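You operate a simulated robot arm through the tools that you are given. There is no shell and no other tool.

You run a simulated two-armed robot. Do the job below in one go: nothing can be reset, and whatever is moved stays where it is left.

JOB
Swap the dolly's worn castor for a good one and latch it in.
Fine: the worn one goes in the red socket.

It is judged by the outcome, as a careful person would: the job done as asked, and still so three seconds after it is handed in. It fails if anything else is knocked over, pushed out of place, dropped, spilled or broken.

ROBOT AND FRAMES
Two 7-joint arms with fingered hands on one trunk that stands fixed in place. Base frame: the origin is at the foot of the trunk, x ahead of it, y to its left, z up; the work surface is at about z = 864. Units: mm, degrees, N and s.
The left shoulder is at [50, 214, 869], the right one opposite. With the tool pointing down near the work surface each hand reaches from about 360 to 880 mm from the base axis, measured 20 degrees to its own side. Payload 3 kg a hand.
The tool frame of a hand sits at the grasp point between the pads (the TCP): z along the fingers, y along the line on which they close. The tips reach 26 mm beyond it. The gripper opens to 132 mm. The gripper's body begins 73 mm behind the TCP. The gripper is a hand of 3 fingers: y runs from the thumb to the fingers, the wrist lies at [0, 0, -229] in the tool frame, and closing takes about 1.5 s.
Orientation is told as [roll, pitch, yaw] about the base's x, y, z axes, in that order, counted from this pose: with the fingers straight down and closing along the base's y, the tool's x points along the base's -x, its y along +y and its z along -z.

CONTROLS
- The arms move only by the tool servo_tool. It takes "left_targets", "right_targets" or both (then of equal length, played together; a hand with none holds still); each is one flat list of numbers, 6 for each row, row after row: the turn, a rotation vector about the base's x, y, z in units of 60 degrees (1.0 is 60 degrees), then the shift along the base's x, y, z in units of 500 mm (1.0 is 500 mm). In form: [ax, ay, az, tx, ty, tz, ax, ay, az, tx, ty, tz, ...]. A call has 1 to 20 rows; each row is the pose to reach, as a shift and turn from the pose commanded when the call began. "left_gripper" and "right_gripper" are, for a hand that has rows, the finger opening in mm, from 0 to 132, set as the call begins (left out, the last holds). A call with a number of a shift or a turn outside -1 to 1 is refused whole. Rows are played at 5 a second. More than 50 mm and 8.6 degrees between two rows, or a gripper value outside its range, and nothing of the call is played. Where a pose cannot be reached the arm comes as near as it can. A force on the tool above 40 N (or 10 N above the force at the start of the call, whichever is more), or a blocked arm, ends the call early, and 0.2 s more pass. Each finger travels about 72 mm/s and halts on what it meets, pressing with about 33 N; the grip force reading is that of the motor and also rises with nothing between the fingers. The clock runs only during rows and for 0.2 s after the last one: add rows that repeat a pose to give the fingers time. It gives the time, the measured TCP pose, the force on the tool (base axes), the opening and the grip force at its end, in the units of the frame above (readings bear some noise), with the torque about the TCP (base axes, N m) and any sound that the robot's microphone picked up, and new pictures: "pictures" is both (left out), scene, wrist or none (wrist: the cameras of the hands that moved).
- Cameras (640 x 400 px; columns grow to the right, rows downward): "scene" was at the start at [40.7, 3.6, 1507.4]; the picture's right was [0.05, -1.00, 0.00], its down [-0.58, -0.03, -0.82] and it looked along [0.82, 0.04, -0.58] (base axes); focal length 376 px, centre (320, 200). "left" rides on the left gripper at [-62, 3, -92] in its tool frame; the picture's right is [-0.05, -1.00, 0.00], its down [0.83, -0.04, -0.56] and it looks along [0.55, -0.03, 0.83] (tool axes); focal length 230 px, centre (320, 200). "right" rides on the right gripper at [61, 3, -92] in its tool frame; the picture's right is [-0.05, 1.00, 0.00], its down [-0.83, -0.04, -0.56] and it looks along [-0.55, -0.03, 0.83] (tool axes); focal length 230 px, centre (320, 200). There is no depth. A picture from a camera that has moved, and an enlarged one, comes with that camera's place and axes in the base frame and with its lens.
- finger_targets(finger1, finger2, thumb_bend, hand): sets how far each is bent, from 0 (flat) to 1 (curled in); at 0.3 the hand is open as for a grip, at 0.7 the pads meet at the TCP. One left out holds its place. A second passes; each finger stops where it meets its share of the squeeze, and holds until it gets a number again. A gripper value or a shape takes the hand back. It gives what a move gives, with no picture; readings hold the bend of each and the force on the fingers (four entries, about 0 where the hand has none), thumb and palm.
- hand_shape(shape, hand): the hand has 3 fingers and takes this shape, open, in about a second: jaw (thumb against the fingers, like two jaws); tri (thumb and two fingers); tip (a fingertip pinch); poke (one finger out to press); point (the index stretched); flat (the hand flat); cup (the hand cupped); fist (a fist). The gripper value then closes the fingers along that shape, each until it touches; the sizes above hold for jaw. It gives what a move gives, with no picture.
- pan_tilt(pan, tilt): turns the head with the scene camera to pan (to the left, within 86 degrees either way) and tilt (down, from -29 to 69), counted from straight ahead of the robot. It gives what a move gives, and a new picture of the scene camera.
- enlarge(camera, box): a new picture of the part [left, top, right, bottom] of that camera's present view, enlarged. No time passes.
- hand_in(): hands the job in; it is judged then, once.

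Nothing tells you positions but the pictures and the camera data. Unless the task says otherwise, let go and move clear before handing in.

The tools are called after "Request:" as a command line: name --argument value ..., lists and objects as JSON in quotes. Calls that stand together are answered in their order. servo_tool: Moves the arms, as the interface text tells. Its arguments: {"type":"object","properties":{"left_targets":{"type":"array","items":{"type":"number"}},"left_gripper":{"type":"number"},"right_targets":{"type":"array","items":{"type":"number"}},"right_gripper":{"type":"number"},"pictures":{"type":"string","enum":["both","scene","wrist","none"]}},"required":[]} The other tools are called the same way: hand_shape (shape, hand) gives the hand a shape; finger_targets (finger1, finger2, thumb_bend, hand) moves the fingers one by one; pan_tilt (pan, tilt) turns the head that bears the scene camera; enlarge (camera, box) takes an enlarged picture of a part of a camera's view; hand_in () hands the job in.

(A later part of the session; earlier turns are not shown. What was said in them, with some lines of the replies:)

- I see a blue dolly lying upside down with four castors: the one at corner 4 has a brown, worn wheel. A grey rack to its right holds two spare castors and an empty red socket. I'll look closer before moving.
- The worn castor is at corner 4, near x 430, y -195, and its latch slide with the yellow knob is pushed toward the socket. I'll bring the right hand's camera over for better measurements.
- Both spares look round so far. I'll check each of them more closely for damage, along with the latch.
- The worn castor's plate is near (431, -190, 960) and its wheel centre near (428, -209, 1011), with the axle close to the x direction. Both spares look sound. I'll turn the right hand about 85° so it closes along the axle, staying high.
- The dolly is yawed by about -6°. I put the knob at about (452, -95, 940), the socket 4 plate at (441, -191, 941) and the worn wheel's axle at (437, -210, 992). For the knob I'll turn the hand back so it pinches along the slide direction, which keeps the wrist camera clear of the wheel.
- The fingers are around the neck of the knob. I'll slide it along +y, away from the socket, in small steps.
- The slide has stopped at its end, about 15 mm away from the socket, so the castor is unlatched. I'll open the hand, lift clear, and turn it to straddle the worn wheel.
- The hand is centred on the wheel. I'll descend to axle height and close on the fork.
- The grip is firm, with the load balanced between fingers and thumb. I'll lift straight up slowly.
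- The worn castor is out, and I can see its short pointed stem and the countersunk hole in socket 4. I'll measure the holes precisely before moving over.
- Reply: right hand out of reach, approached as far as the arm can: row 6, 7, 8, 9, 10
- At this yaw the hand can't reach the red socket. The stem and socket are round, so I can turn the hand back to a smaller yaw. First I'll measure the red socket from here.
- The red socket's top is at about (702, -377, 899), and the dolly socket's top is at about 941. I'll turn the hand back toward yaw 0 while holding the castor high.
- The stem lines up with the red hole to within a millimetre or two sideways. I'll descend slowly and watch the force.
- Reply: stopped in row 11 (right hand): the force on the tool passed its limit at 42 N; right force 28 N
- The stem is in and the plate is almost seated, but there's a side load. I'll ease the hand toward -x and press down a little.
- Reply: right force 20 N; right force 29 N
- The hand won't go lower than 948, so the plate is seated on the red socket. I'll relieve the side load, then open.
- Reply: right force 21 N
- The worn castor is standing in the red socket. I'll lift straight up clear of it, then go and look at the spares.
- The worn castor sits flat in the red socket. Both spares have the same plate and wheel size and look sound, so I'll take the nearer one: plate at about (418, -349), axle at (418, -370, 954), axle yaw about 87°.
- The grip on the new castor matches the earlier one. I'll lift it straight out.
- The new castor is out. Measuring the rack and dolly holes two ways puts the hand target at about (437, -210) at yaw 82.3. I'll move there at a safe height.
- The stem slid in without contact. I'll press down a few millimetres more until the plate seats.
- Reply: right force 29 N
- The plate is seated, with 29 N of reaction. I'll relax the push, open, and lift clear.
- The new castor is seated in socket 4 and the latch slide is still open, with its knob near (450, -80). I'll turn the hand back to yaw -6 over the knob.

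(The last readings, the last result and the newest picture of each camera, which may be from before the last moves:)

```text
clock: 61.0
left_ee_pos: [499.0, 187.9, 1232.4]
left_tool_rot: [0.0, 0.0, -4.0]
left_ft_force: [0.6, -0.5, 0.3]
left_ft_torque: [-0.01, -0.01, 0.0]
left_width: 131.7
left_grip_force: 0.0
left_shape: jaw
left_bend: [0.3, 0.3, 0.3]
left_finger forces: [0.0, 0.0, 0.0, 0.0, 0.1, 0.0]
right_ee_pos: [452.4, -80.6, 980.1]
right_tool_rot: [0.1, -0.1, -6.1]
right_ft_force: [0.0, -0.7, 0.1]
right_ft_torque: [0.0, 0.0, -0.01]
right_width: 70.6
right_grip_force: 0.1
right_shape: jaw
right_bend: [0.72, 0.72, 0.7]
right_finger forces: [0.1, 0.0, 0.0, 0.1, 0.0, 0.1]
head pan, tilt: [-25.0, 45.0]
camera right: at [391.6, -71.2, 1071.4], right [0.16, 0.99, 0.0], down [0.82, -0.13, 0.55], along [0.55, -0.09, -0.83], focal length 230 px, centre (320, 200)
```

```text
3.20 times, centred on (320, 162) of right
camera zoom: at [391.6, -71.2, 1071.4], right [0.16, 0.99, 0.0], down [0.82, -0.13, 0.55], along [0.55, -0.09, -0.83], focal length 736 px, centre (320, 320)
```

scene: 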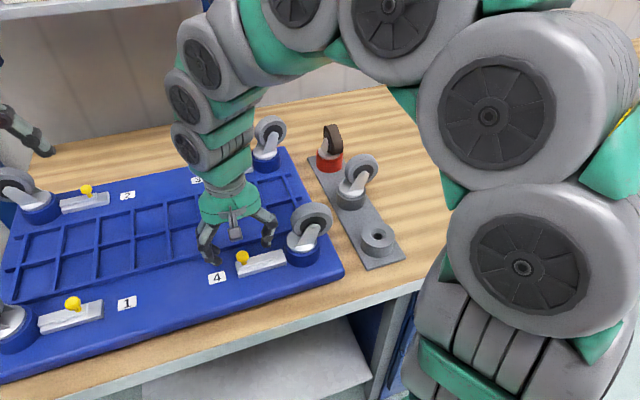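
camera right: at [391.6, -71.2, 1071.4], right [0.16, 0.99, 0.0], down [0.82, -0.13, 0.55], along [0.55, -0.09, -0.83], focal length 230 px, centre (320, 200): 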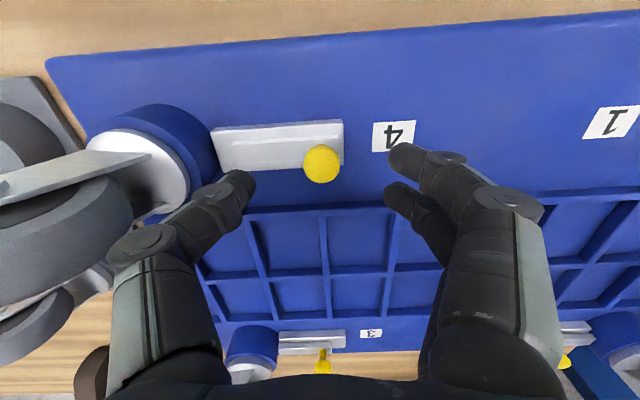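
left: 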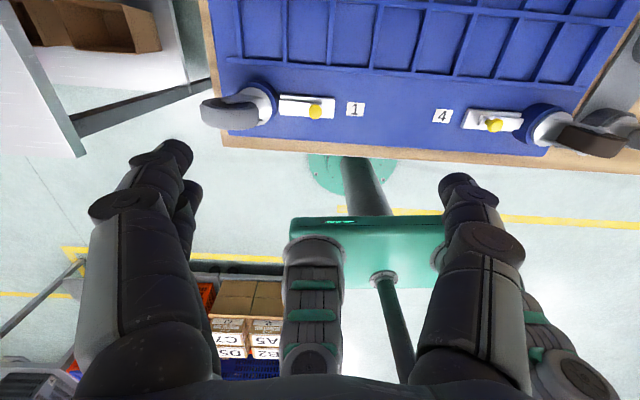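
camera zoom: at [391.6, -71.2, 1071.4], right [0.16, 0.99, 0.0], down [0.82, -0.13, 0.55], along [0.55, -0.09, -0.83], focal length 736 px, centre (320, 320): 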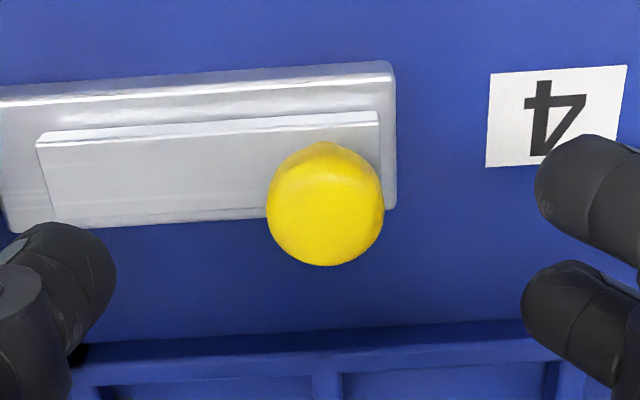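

Request:
servo_tool --right_targets '[0, 0, 0, -0.003, 0, -0.025, 0, 0, 0, -0.003, 0, -0.05, 0, 0, 0, -0.003, 0, -0.05]' --pictures "none"

Request:
servo_tool --right_targets '[0, 0, 0, 0, 0, 0, 0, 0, 0, 0, 0, 0, 0, 0, 0, 0, 0, 0, 0, 0, 0, 0, 0, 0, 0, 0, 0, 0, 0, 0, 0, 0, 0, 0, 0, 0]' --right_gripper 10 --pictures "none"

Request:
servo_tool --right_targets '[0, 0, 0, -0.001, -0.01, 0, 0, 0, 0, -0.002, -0.02, 0, 0, 0, 0, -0.003, -0.03, 0, 0, 0, 0, -0.0035, -0.036, 0, 0, 0, 0, -0.0035, -0.036, 0]'

Request:
enlarge --camera "right" --box '[180, 100, 420, 250]'

Request:
enlarge --camera "scene" --box '[210, 180, 350, 280]'

```text
clock: 61.8
left_ee_pos: [499.0, 188.3, 1232.1]
left_tool_rot: [0.0, 0.0, -4.2]
left_ft_force: [-0.3, 0.8, 0.2]
left_ft_torque: [-0.04, 0.02, 0.02]
left_width: 131.6
left_grip_force: 0.0
left_shape: jaw
left_bend: [0.3, 0.3, 0.3]
left_finger forces: [0.0, 0.0, 0.0, 0.1, 0.0, 0.1]
right_ee_pos: [450.6, -80.3, 955.1]
right_tool_rot: [0.0, 0.1, -6.0]
right_ft_force: [1.1, -0.5, 0.0]
right_ft_torque: [0.03, -0.03, 0.03]
right_width: 70.3
right_grip_force: 0.1
right_shape: jaw
right_bend: [0.72, 0.72, 0.7]
right_finger forces: [0.1, 0.0, 0.0, 0.0, 0.1, 0.1]
head pan, tilt: [-25.0, 45.0]
```

```text
clock: 63.2
left_ee_pos: [499.3, 187.6, 1232.3]
left_tool_rot: [0.0, 0.0, -4.1]
left_ft_force: [-0.5, 0.0, 0.1]
left_ft_torque: [0.02, 0.01, -0.04]
left_width: 131.9
left_grip_force: 0.1
left_shape: jaw
left_bend: [0.3, 0.3, 0.3]
left_finger forces: [0.0, 0.0, 0.0, 0.0, 0.1, 0.0]
right_ee_pos: [449.6, -80.2, 954.9]
right_tool_rot: [0.0, 0.0, -6.1]
right_ft_force: [-1.0, -1.3, -0.7]
right_ft_torque: [-0.04, 0.02, -0.02]
right_width: 10.9
right_grip_force: 0.1
right_shape: jaw
right_bend: [0.71, 0.71, 0.7]
right_finger forces: [0.0, 0.0, 0.0, 0.0, 1.3, 0.0]
head pan, tilt: [-25.0, 45.0]
```

```text
clock: 64.4
left_ee_pos: [499.8, 188.5, 1232.5]
left_tool_rot: [0.0, -0.1, -4.1]
left_ft_force: [-0.5, 0.1, 0.3]
left_ft_torque: [0.0, -0.01, 0.01]
left_width: 131.5
left_grip_force: 0.1
left_shape: jaw
left_bend: [0.3, 0.3, 0.3]
left_finger forces: [0.0, 0.1, 0.1, 0.1, 0.0, 0.0]
right_ee_pos: [447.2, -97.6, 955.3]
right_tool_rot: [0.0, 0.1, -6.1]
right_ft_force: [-1.1, -0.7, -0.2]
right_ft_torque: [0.0, -0.04, 0.0]
right_width: 10.3
right_grip_force: 0.1
right_shape: jaw
right_bend: [0.71, 0.71, 0.7]
right_finger forces: [0.0, 0.2, 0.1, 0.1, 0.5, 0.0]
head pan, tilt: [-25.0, 45.0]
camera right: at [386.9, -88.6, 1046.2], right [0.16, 0.99, 0.0], down [0.82, -0.13, 0.55], along [0.55, -0.09, -0.83], focal length 230 px, centre (320, 200)
```

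scene: 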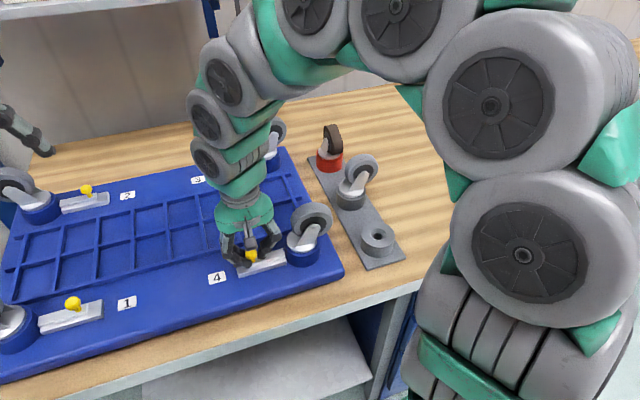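
right: 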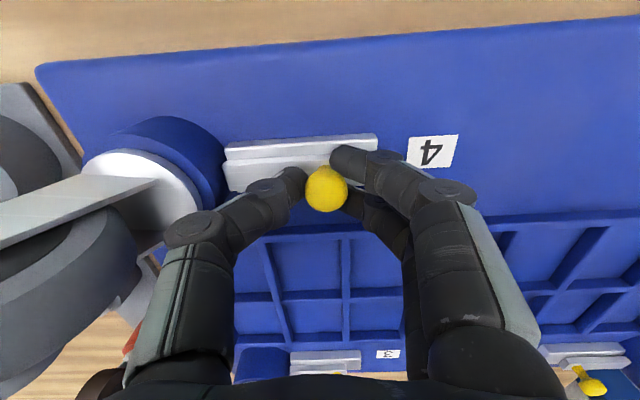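

```text
2.67 times, centred on (300, 175) of right
camera zoom: at [386.9, -88.6, 1046.2], right [0.16, 0.99, 0.0], down [0.82, -0.13, 0.55], along [0.55, -0.09, -0.83], focal length 614 px, centre (373, 267)
```

zoom: 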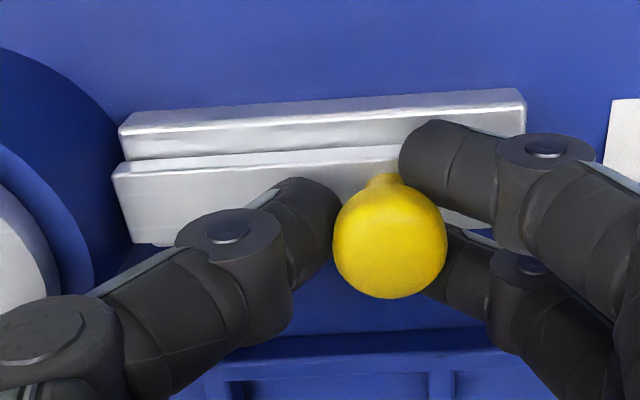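

```text
4.00 times, centred on (280, 230) of scene
camera zoom: at [26.6, -35.2, 1493.0], right [-0.42, -0.91, 0.0], down [-0.64, 0.3, -0.71], along [0.64, -0.3, -0.71], focal length 1504 px, centre (480, 80)
```

zoom: 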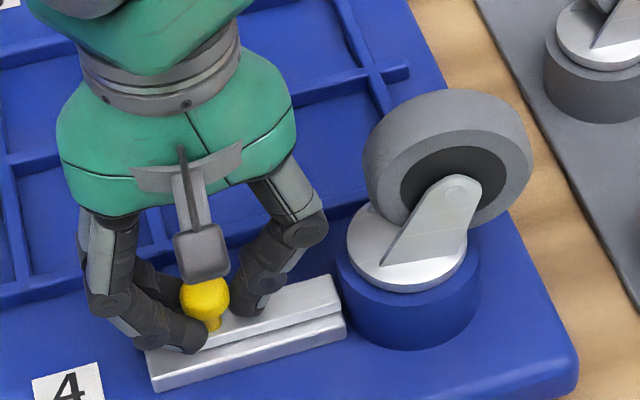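

The slide is nearly home, as the others are. I'll push on gently to its stop to be sure.

Request:
servo_tool --right_targets '[0, 0, 0, -0.0005, -0.006, 0, 0, 0, 0, -0.001, -0.012, 0, 0, 0, 0, -0.0015, -0.016, 0, 0, 0, 0, -0.002, -0.02, 0, 0, 0, 0, -0.002, -0.02, 0]'

Request:
enlarge --camera "right" --box '[180, 100, 420, 250]'

Request:
enlarge --camera "scene" --box '[210, 180, 350, 280]'

```text
clock: 65.6
left_ee_pos: [498.6, 189.4, 1232.4]
left_tool_rot: [0.1, 0.0, -4.1]
left_ft_force: [-0.9, 0.1, 0.0]
left_ft_torque: [0.0, 0.03, 0.01]
left_width: 132.0
left_grip_force: 0.0
left_shape: jaw
left_bend: [0.3, 0.3, 0.3]
left_finger forces: [0.0, 0.0, 0.0, 0.0, 0.0, 0.0]
right_ee_pos: [445.4, -107.8, 954.4]
right_tool_rot: [0.1, 0.1, -6.0]
right_ft_force: [-1.9, 10.4, 7.3]
right_ft_torque: [0.29, 0.05, 0.12]
right_width: 12.4
right_grip_force: 0.1
right_shape: jaw
right_bend: [0.71, 0.71, 0.7]
right_finger forces: [7.1, 8.4, 0.0, 0.1, 0.1, 0.0]
head pan, tilt: [-25.0, 45.0]
camera right: at [386.1, -98.3, 1045.5], right [0.16, 0.99, 0.0], down [0.82, -0.13, 0.55], along [0.55, -0.09, -0.83], focal length 230 px, centre (320, 200)
```

scene: 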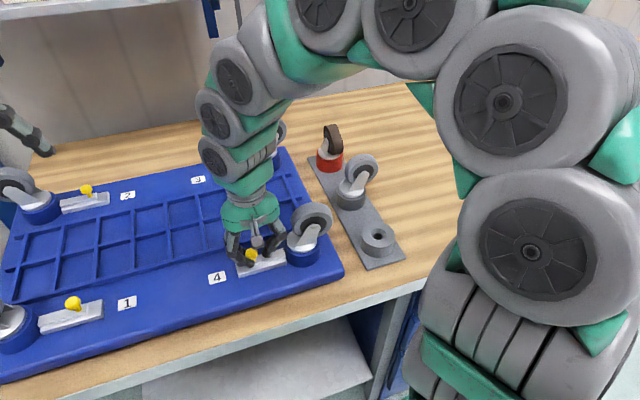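
right: 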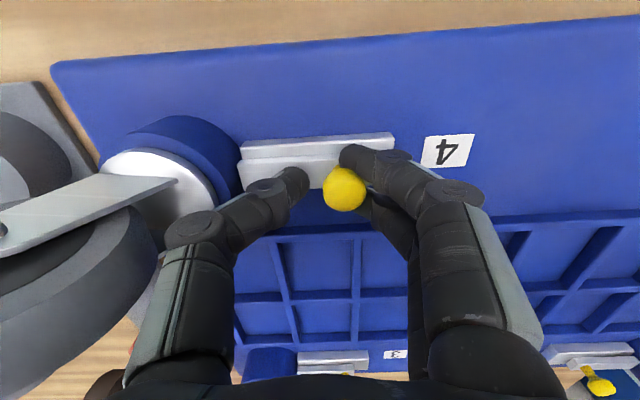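

```text
2.67 times, centred on (300, 175) of right
camera zoom: at [386.1, -98.3, 1045.5], right [0.16, 0.99, 0.0], down [0.82, -0.13, 0.55], along [0.55, -0.09, -0.83], focal length 614 px, centre (373, 267)
```

zoom: 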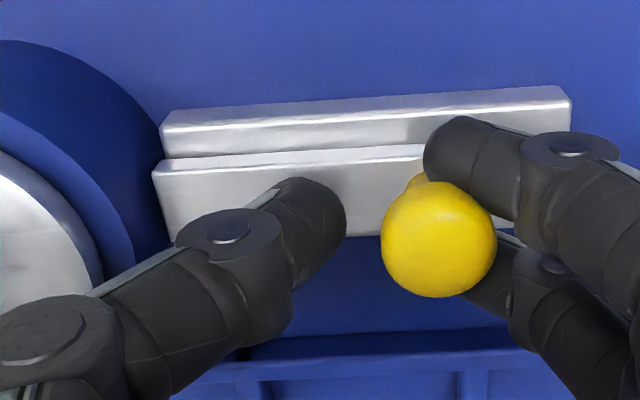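

```text
4.00 times, centred on (280, 230) of scene
camera zoom: at [26.5, -35.0, 1493.0], right [-0.42, -0.91, 0.0], down [-0.64, 0.3, -0.71], along [0.64, -0.3, -0.71], focal length 1504 px, centre (480, 80)
```

zoom: 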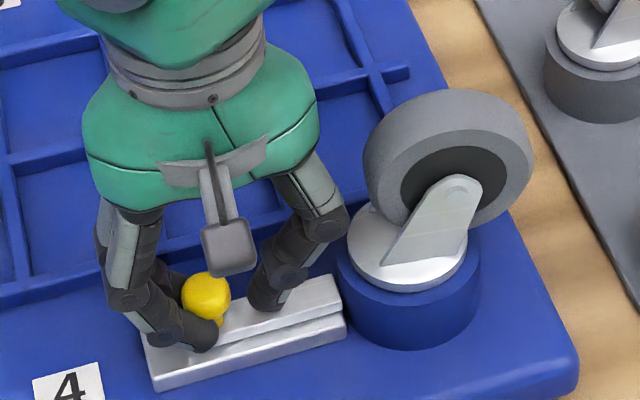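

The slide is at its stop. I'll centre the hand back around the knob without touching it, open, and lift away.

Request:
servo_tool --right_targets '[0, 0, 0, 0.0005, 0.008, 0, 0, 0, 0, 0.001, 0.014, 0, 0, 0, 0, 0.001, 0.014, 0, 0, 0, 0, 0.001, 0.014, 0, 0, 0, 0, 0.001, 0.014, 0, 0, 0, 0, 0.001, 0.014, 0.06, 0, 0, 0, 0.001, 0.014, 0.14, 0, 0, 0, 0.001, 0.014, 0.24, 0, 0, 0, 0.001, 0.014, 0.33, 0, 0, 0, 0.001, 0.014, 0.42, 0, 0, 0, 0.001, 0.014, 0.42]' --right_gripper 70

Request:
enlarge --camera "scene" --box '[210, 180, 350, 280]'

Request:
enlarge --camera "right" --box '[180, 80, 440, 240]'

```text
clock: 68.0
left_ee_pos: [499.7, 188.4, 1232.3]
left_tool_rot: [0.1, 0.0, -4.1]
left_ft_force: [-0.2, -1.3, 0.4]
left_ft_torque: [-0.01, 0.01, 0.01]
left_width: 131.6
left_grip_force: 0.0
left_shape: jaw
left_bend: [0.3, 0.3, 0.3]
left_finger forces: [0.0, 0.1, 0.0, 0.0, 0.0, 0.0]
right_ee_pos: [446.6, -98.7, 1165.5]
right_tool_rot: [0.0, 0.0, -6.0]
right_ft_force: [-0.2, 0.2, 0.3]
right_ft_torque: [-0.03, 0.0, 0.02]
right_width: 69.7
right_grip_force: 0.1
right_shape: jaw
right_bend: [0.72, 0.72, 0.7]
right_finger forces: [0.1, 0.0, 0.0, 0.1, 0.1, 0.0]
head pan, tilt: [-25.0, 45.0]
camera right: at [387.5, -88.6, 1257.4], right [0.16, 0.99, 0.0], down [0.82, -0.13, 0.55], along [0.55, -0.09, -0.83], focal length 230 px, centre (320, 200)
```

scene: 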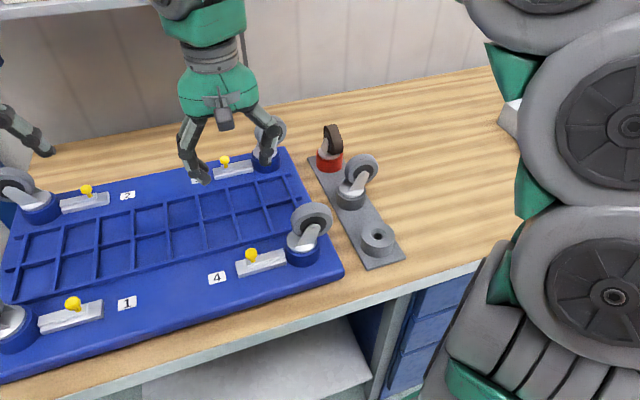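
right: 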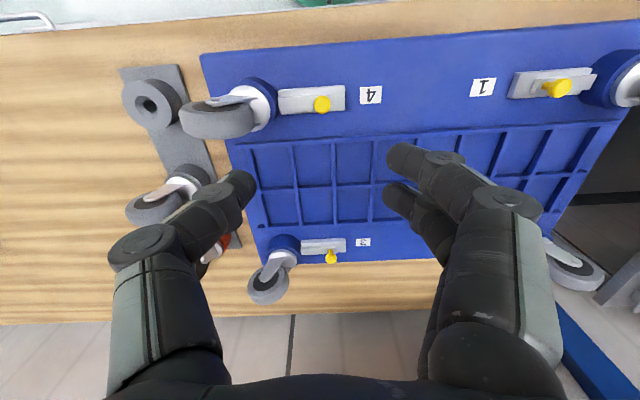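

```text
4.00 times, centred on (280, 230) of scene
camera zoom: at [26.6, -35.2, 1493.0], right [-0.42, -0.91, 0.0], down [-0.64, 0.3, -0.71], along [0.64, -0.3, -0.71], focal length 1504 px, centre (480, 80)
```

zoom: 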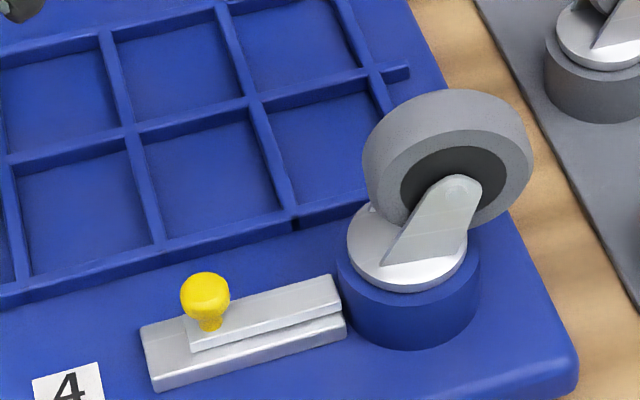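

```text
2.46 times, centred on (310, 160) of right
camera zoom: at [387.5, -88.6, 1257.4], right [0.16, 0.99, 0.0], down [0.82, -0.13, 0.55], along [0.55, -0.09, -0.83], focal length 566 px, centre (345, 298)
```

zoom: 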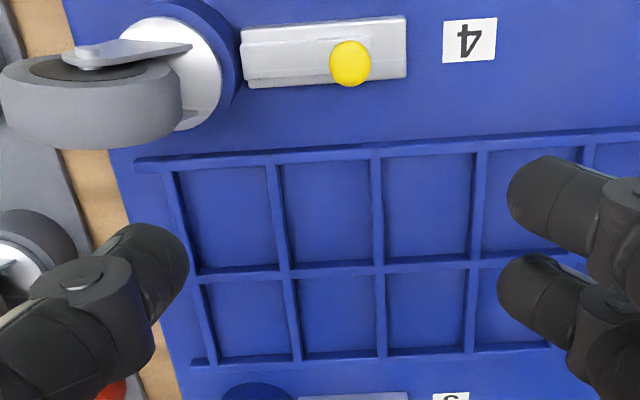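

The latch sits exactly as it did before, with the slide home against the new castor. I'll move the arm clear and take a last look.

Request:
servo_tool --right_targets '[0, 0, 0, 0, -0.08, 0.04, 0, 0, 0, 0, -0.16, 0.07, 0, 0, 0, 0, -0.24, 0.08, 0, 0, 0, 0, -0.32, 0.08, 0, 0, 0, 0, -0.36, 0.08, 0, 0, 0, 0, -0.36, 0.08]'

Request:
pan_tilt --pan 2.9 --tilt 35.3

Request:
enlarge --camera "scene" --box '[340, 230, 600, 400]'

```text
clock: 69.4
left_ee_pos: [498.9, 187.9, 1230.8]
left_tool_rot: [0.0, 0.0, -4.1]
left_ft_force: [-1.0, -0.1, 0.1]
left_ft_torque: [0.03, 0.01, -0.01]
left_width: 132.0
left_grip_force: 0.0
left_shape: jaw
left_bend: [0.3, 0.3, 0.3]
left_finger forces: [0.0, 0.1, 0.0, 0.1, 0.0, 0.0]
right_ee_pos: [447.0, -282.6, 1204.3]
right_tool_rot: [0.0, 0.1, -6.2]
right_ft_force: [0.3, -0.3, 0.5]
right_ft_torque: [-0.04, -0.01, -0.03]
right_width: 69.2
right_grip_force: 0.0
right_shape: jaw
right_bend: [0.72, 0.72, 0.7]
right_finger forces: [0.1, 0.0, 0.1, 0.0, 0.1, 0.0]
head pan, tilt: [-25.0, 45.0]
camera right: at [386.2, -272.5, 1295.7], right [0.16, 0.99, 0.0], down [0.82, -0.13, 0.55], along [0.55, -0.09, -0.83], focal length 230 px, centre (320, 200)
```

scene: 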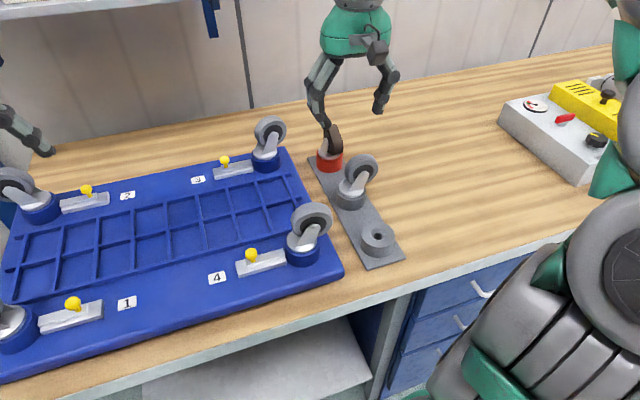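
right: 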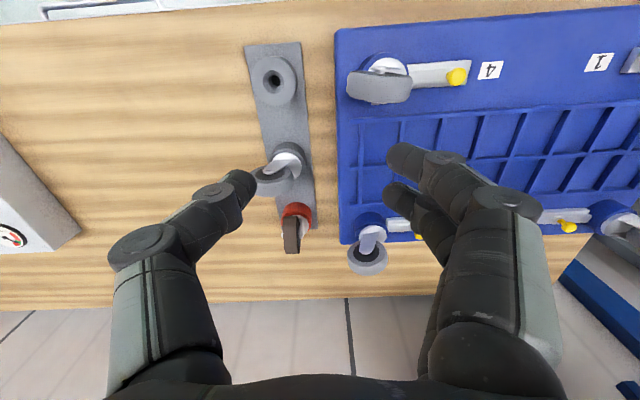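

```text
clock: 70.3
left_ee_pos: [499.0, 188.3, 1231.6]
left_tool_rot: [0.0, 0.0, -4.0]
left_ft_force: [0.4, 0.9, 0.7]
left_ft_torque: [-0.03, 0.02, 0.02]
left_width: 131.9
left_grip_force: 0.0
left_shape: jaw
left_bend: [0.3, 0.3, 0.3]
left_finger forces: [0.0, 0.0, 0.1, 0.0, 0.1, 0.0]
right_ee_pos: [446.9, -282.6, 1205.4]
right_tool_rot: [0.1, 0.1, -6.0]
right_ft_force: [-0.7, -0.1, 0.0]
right_ft_torque: [0.04, 0.0, -0.02]
right_width: 69.3
right_grip_force: 0.1
right_shape: jaw
right_bend: [0.72, 0.72, 0.7]
right_finger forces: [0.1, 0.1, 0.0, 0.0, 0.0, 0.1]
head pan, tilt: [2.9, 35.3]
```

scene: 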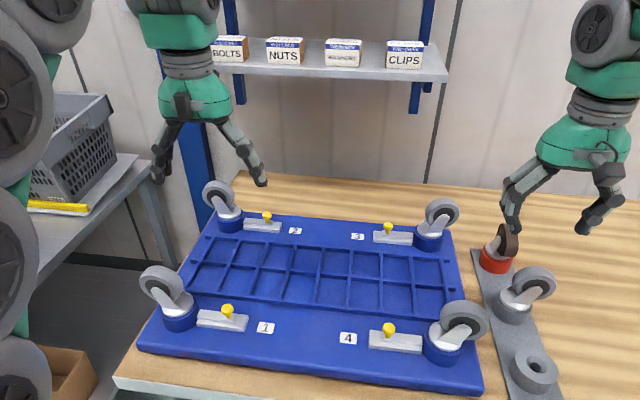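

```text
2.35 times, centred on (470, 315) of scene
camera zoom: at [40.7, 3.6, 1507.4], right [0.05, -1.0, 0.0], down [-0.58, -0.03, -0.82], along [0.81, 0.04, -0.58], focal length 885 px, centre (-33, -71)
```

zoom: 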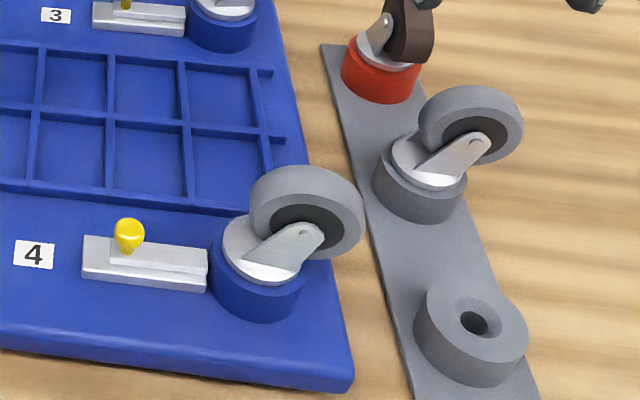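

The new castor is seated and latched at corner 4, the worn one stands in the red socket, and nothing else has moved. The hands are clear, so I'm handing the job in.

Request:
hand_in

```text
The job is handed in.
```

The dolly's worn castor at corner 4 is swapped for a good one, and the latch is pushed back home against its stop. The worn castor is in the red socket, as you asked.

I used the nearer of the two spares; both looked sound and the same size. The plate of each moved castor sits flat on its socket. In the last pictures the dolly, the rack and the other castors look to be where they started. Both hands were clear before I handed it in.

I did not tug on the new castor to test the latch. I judged it latched because the slide stopped firmly and sits where it did at the start.
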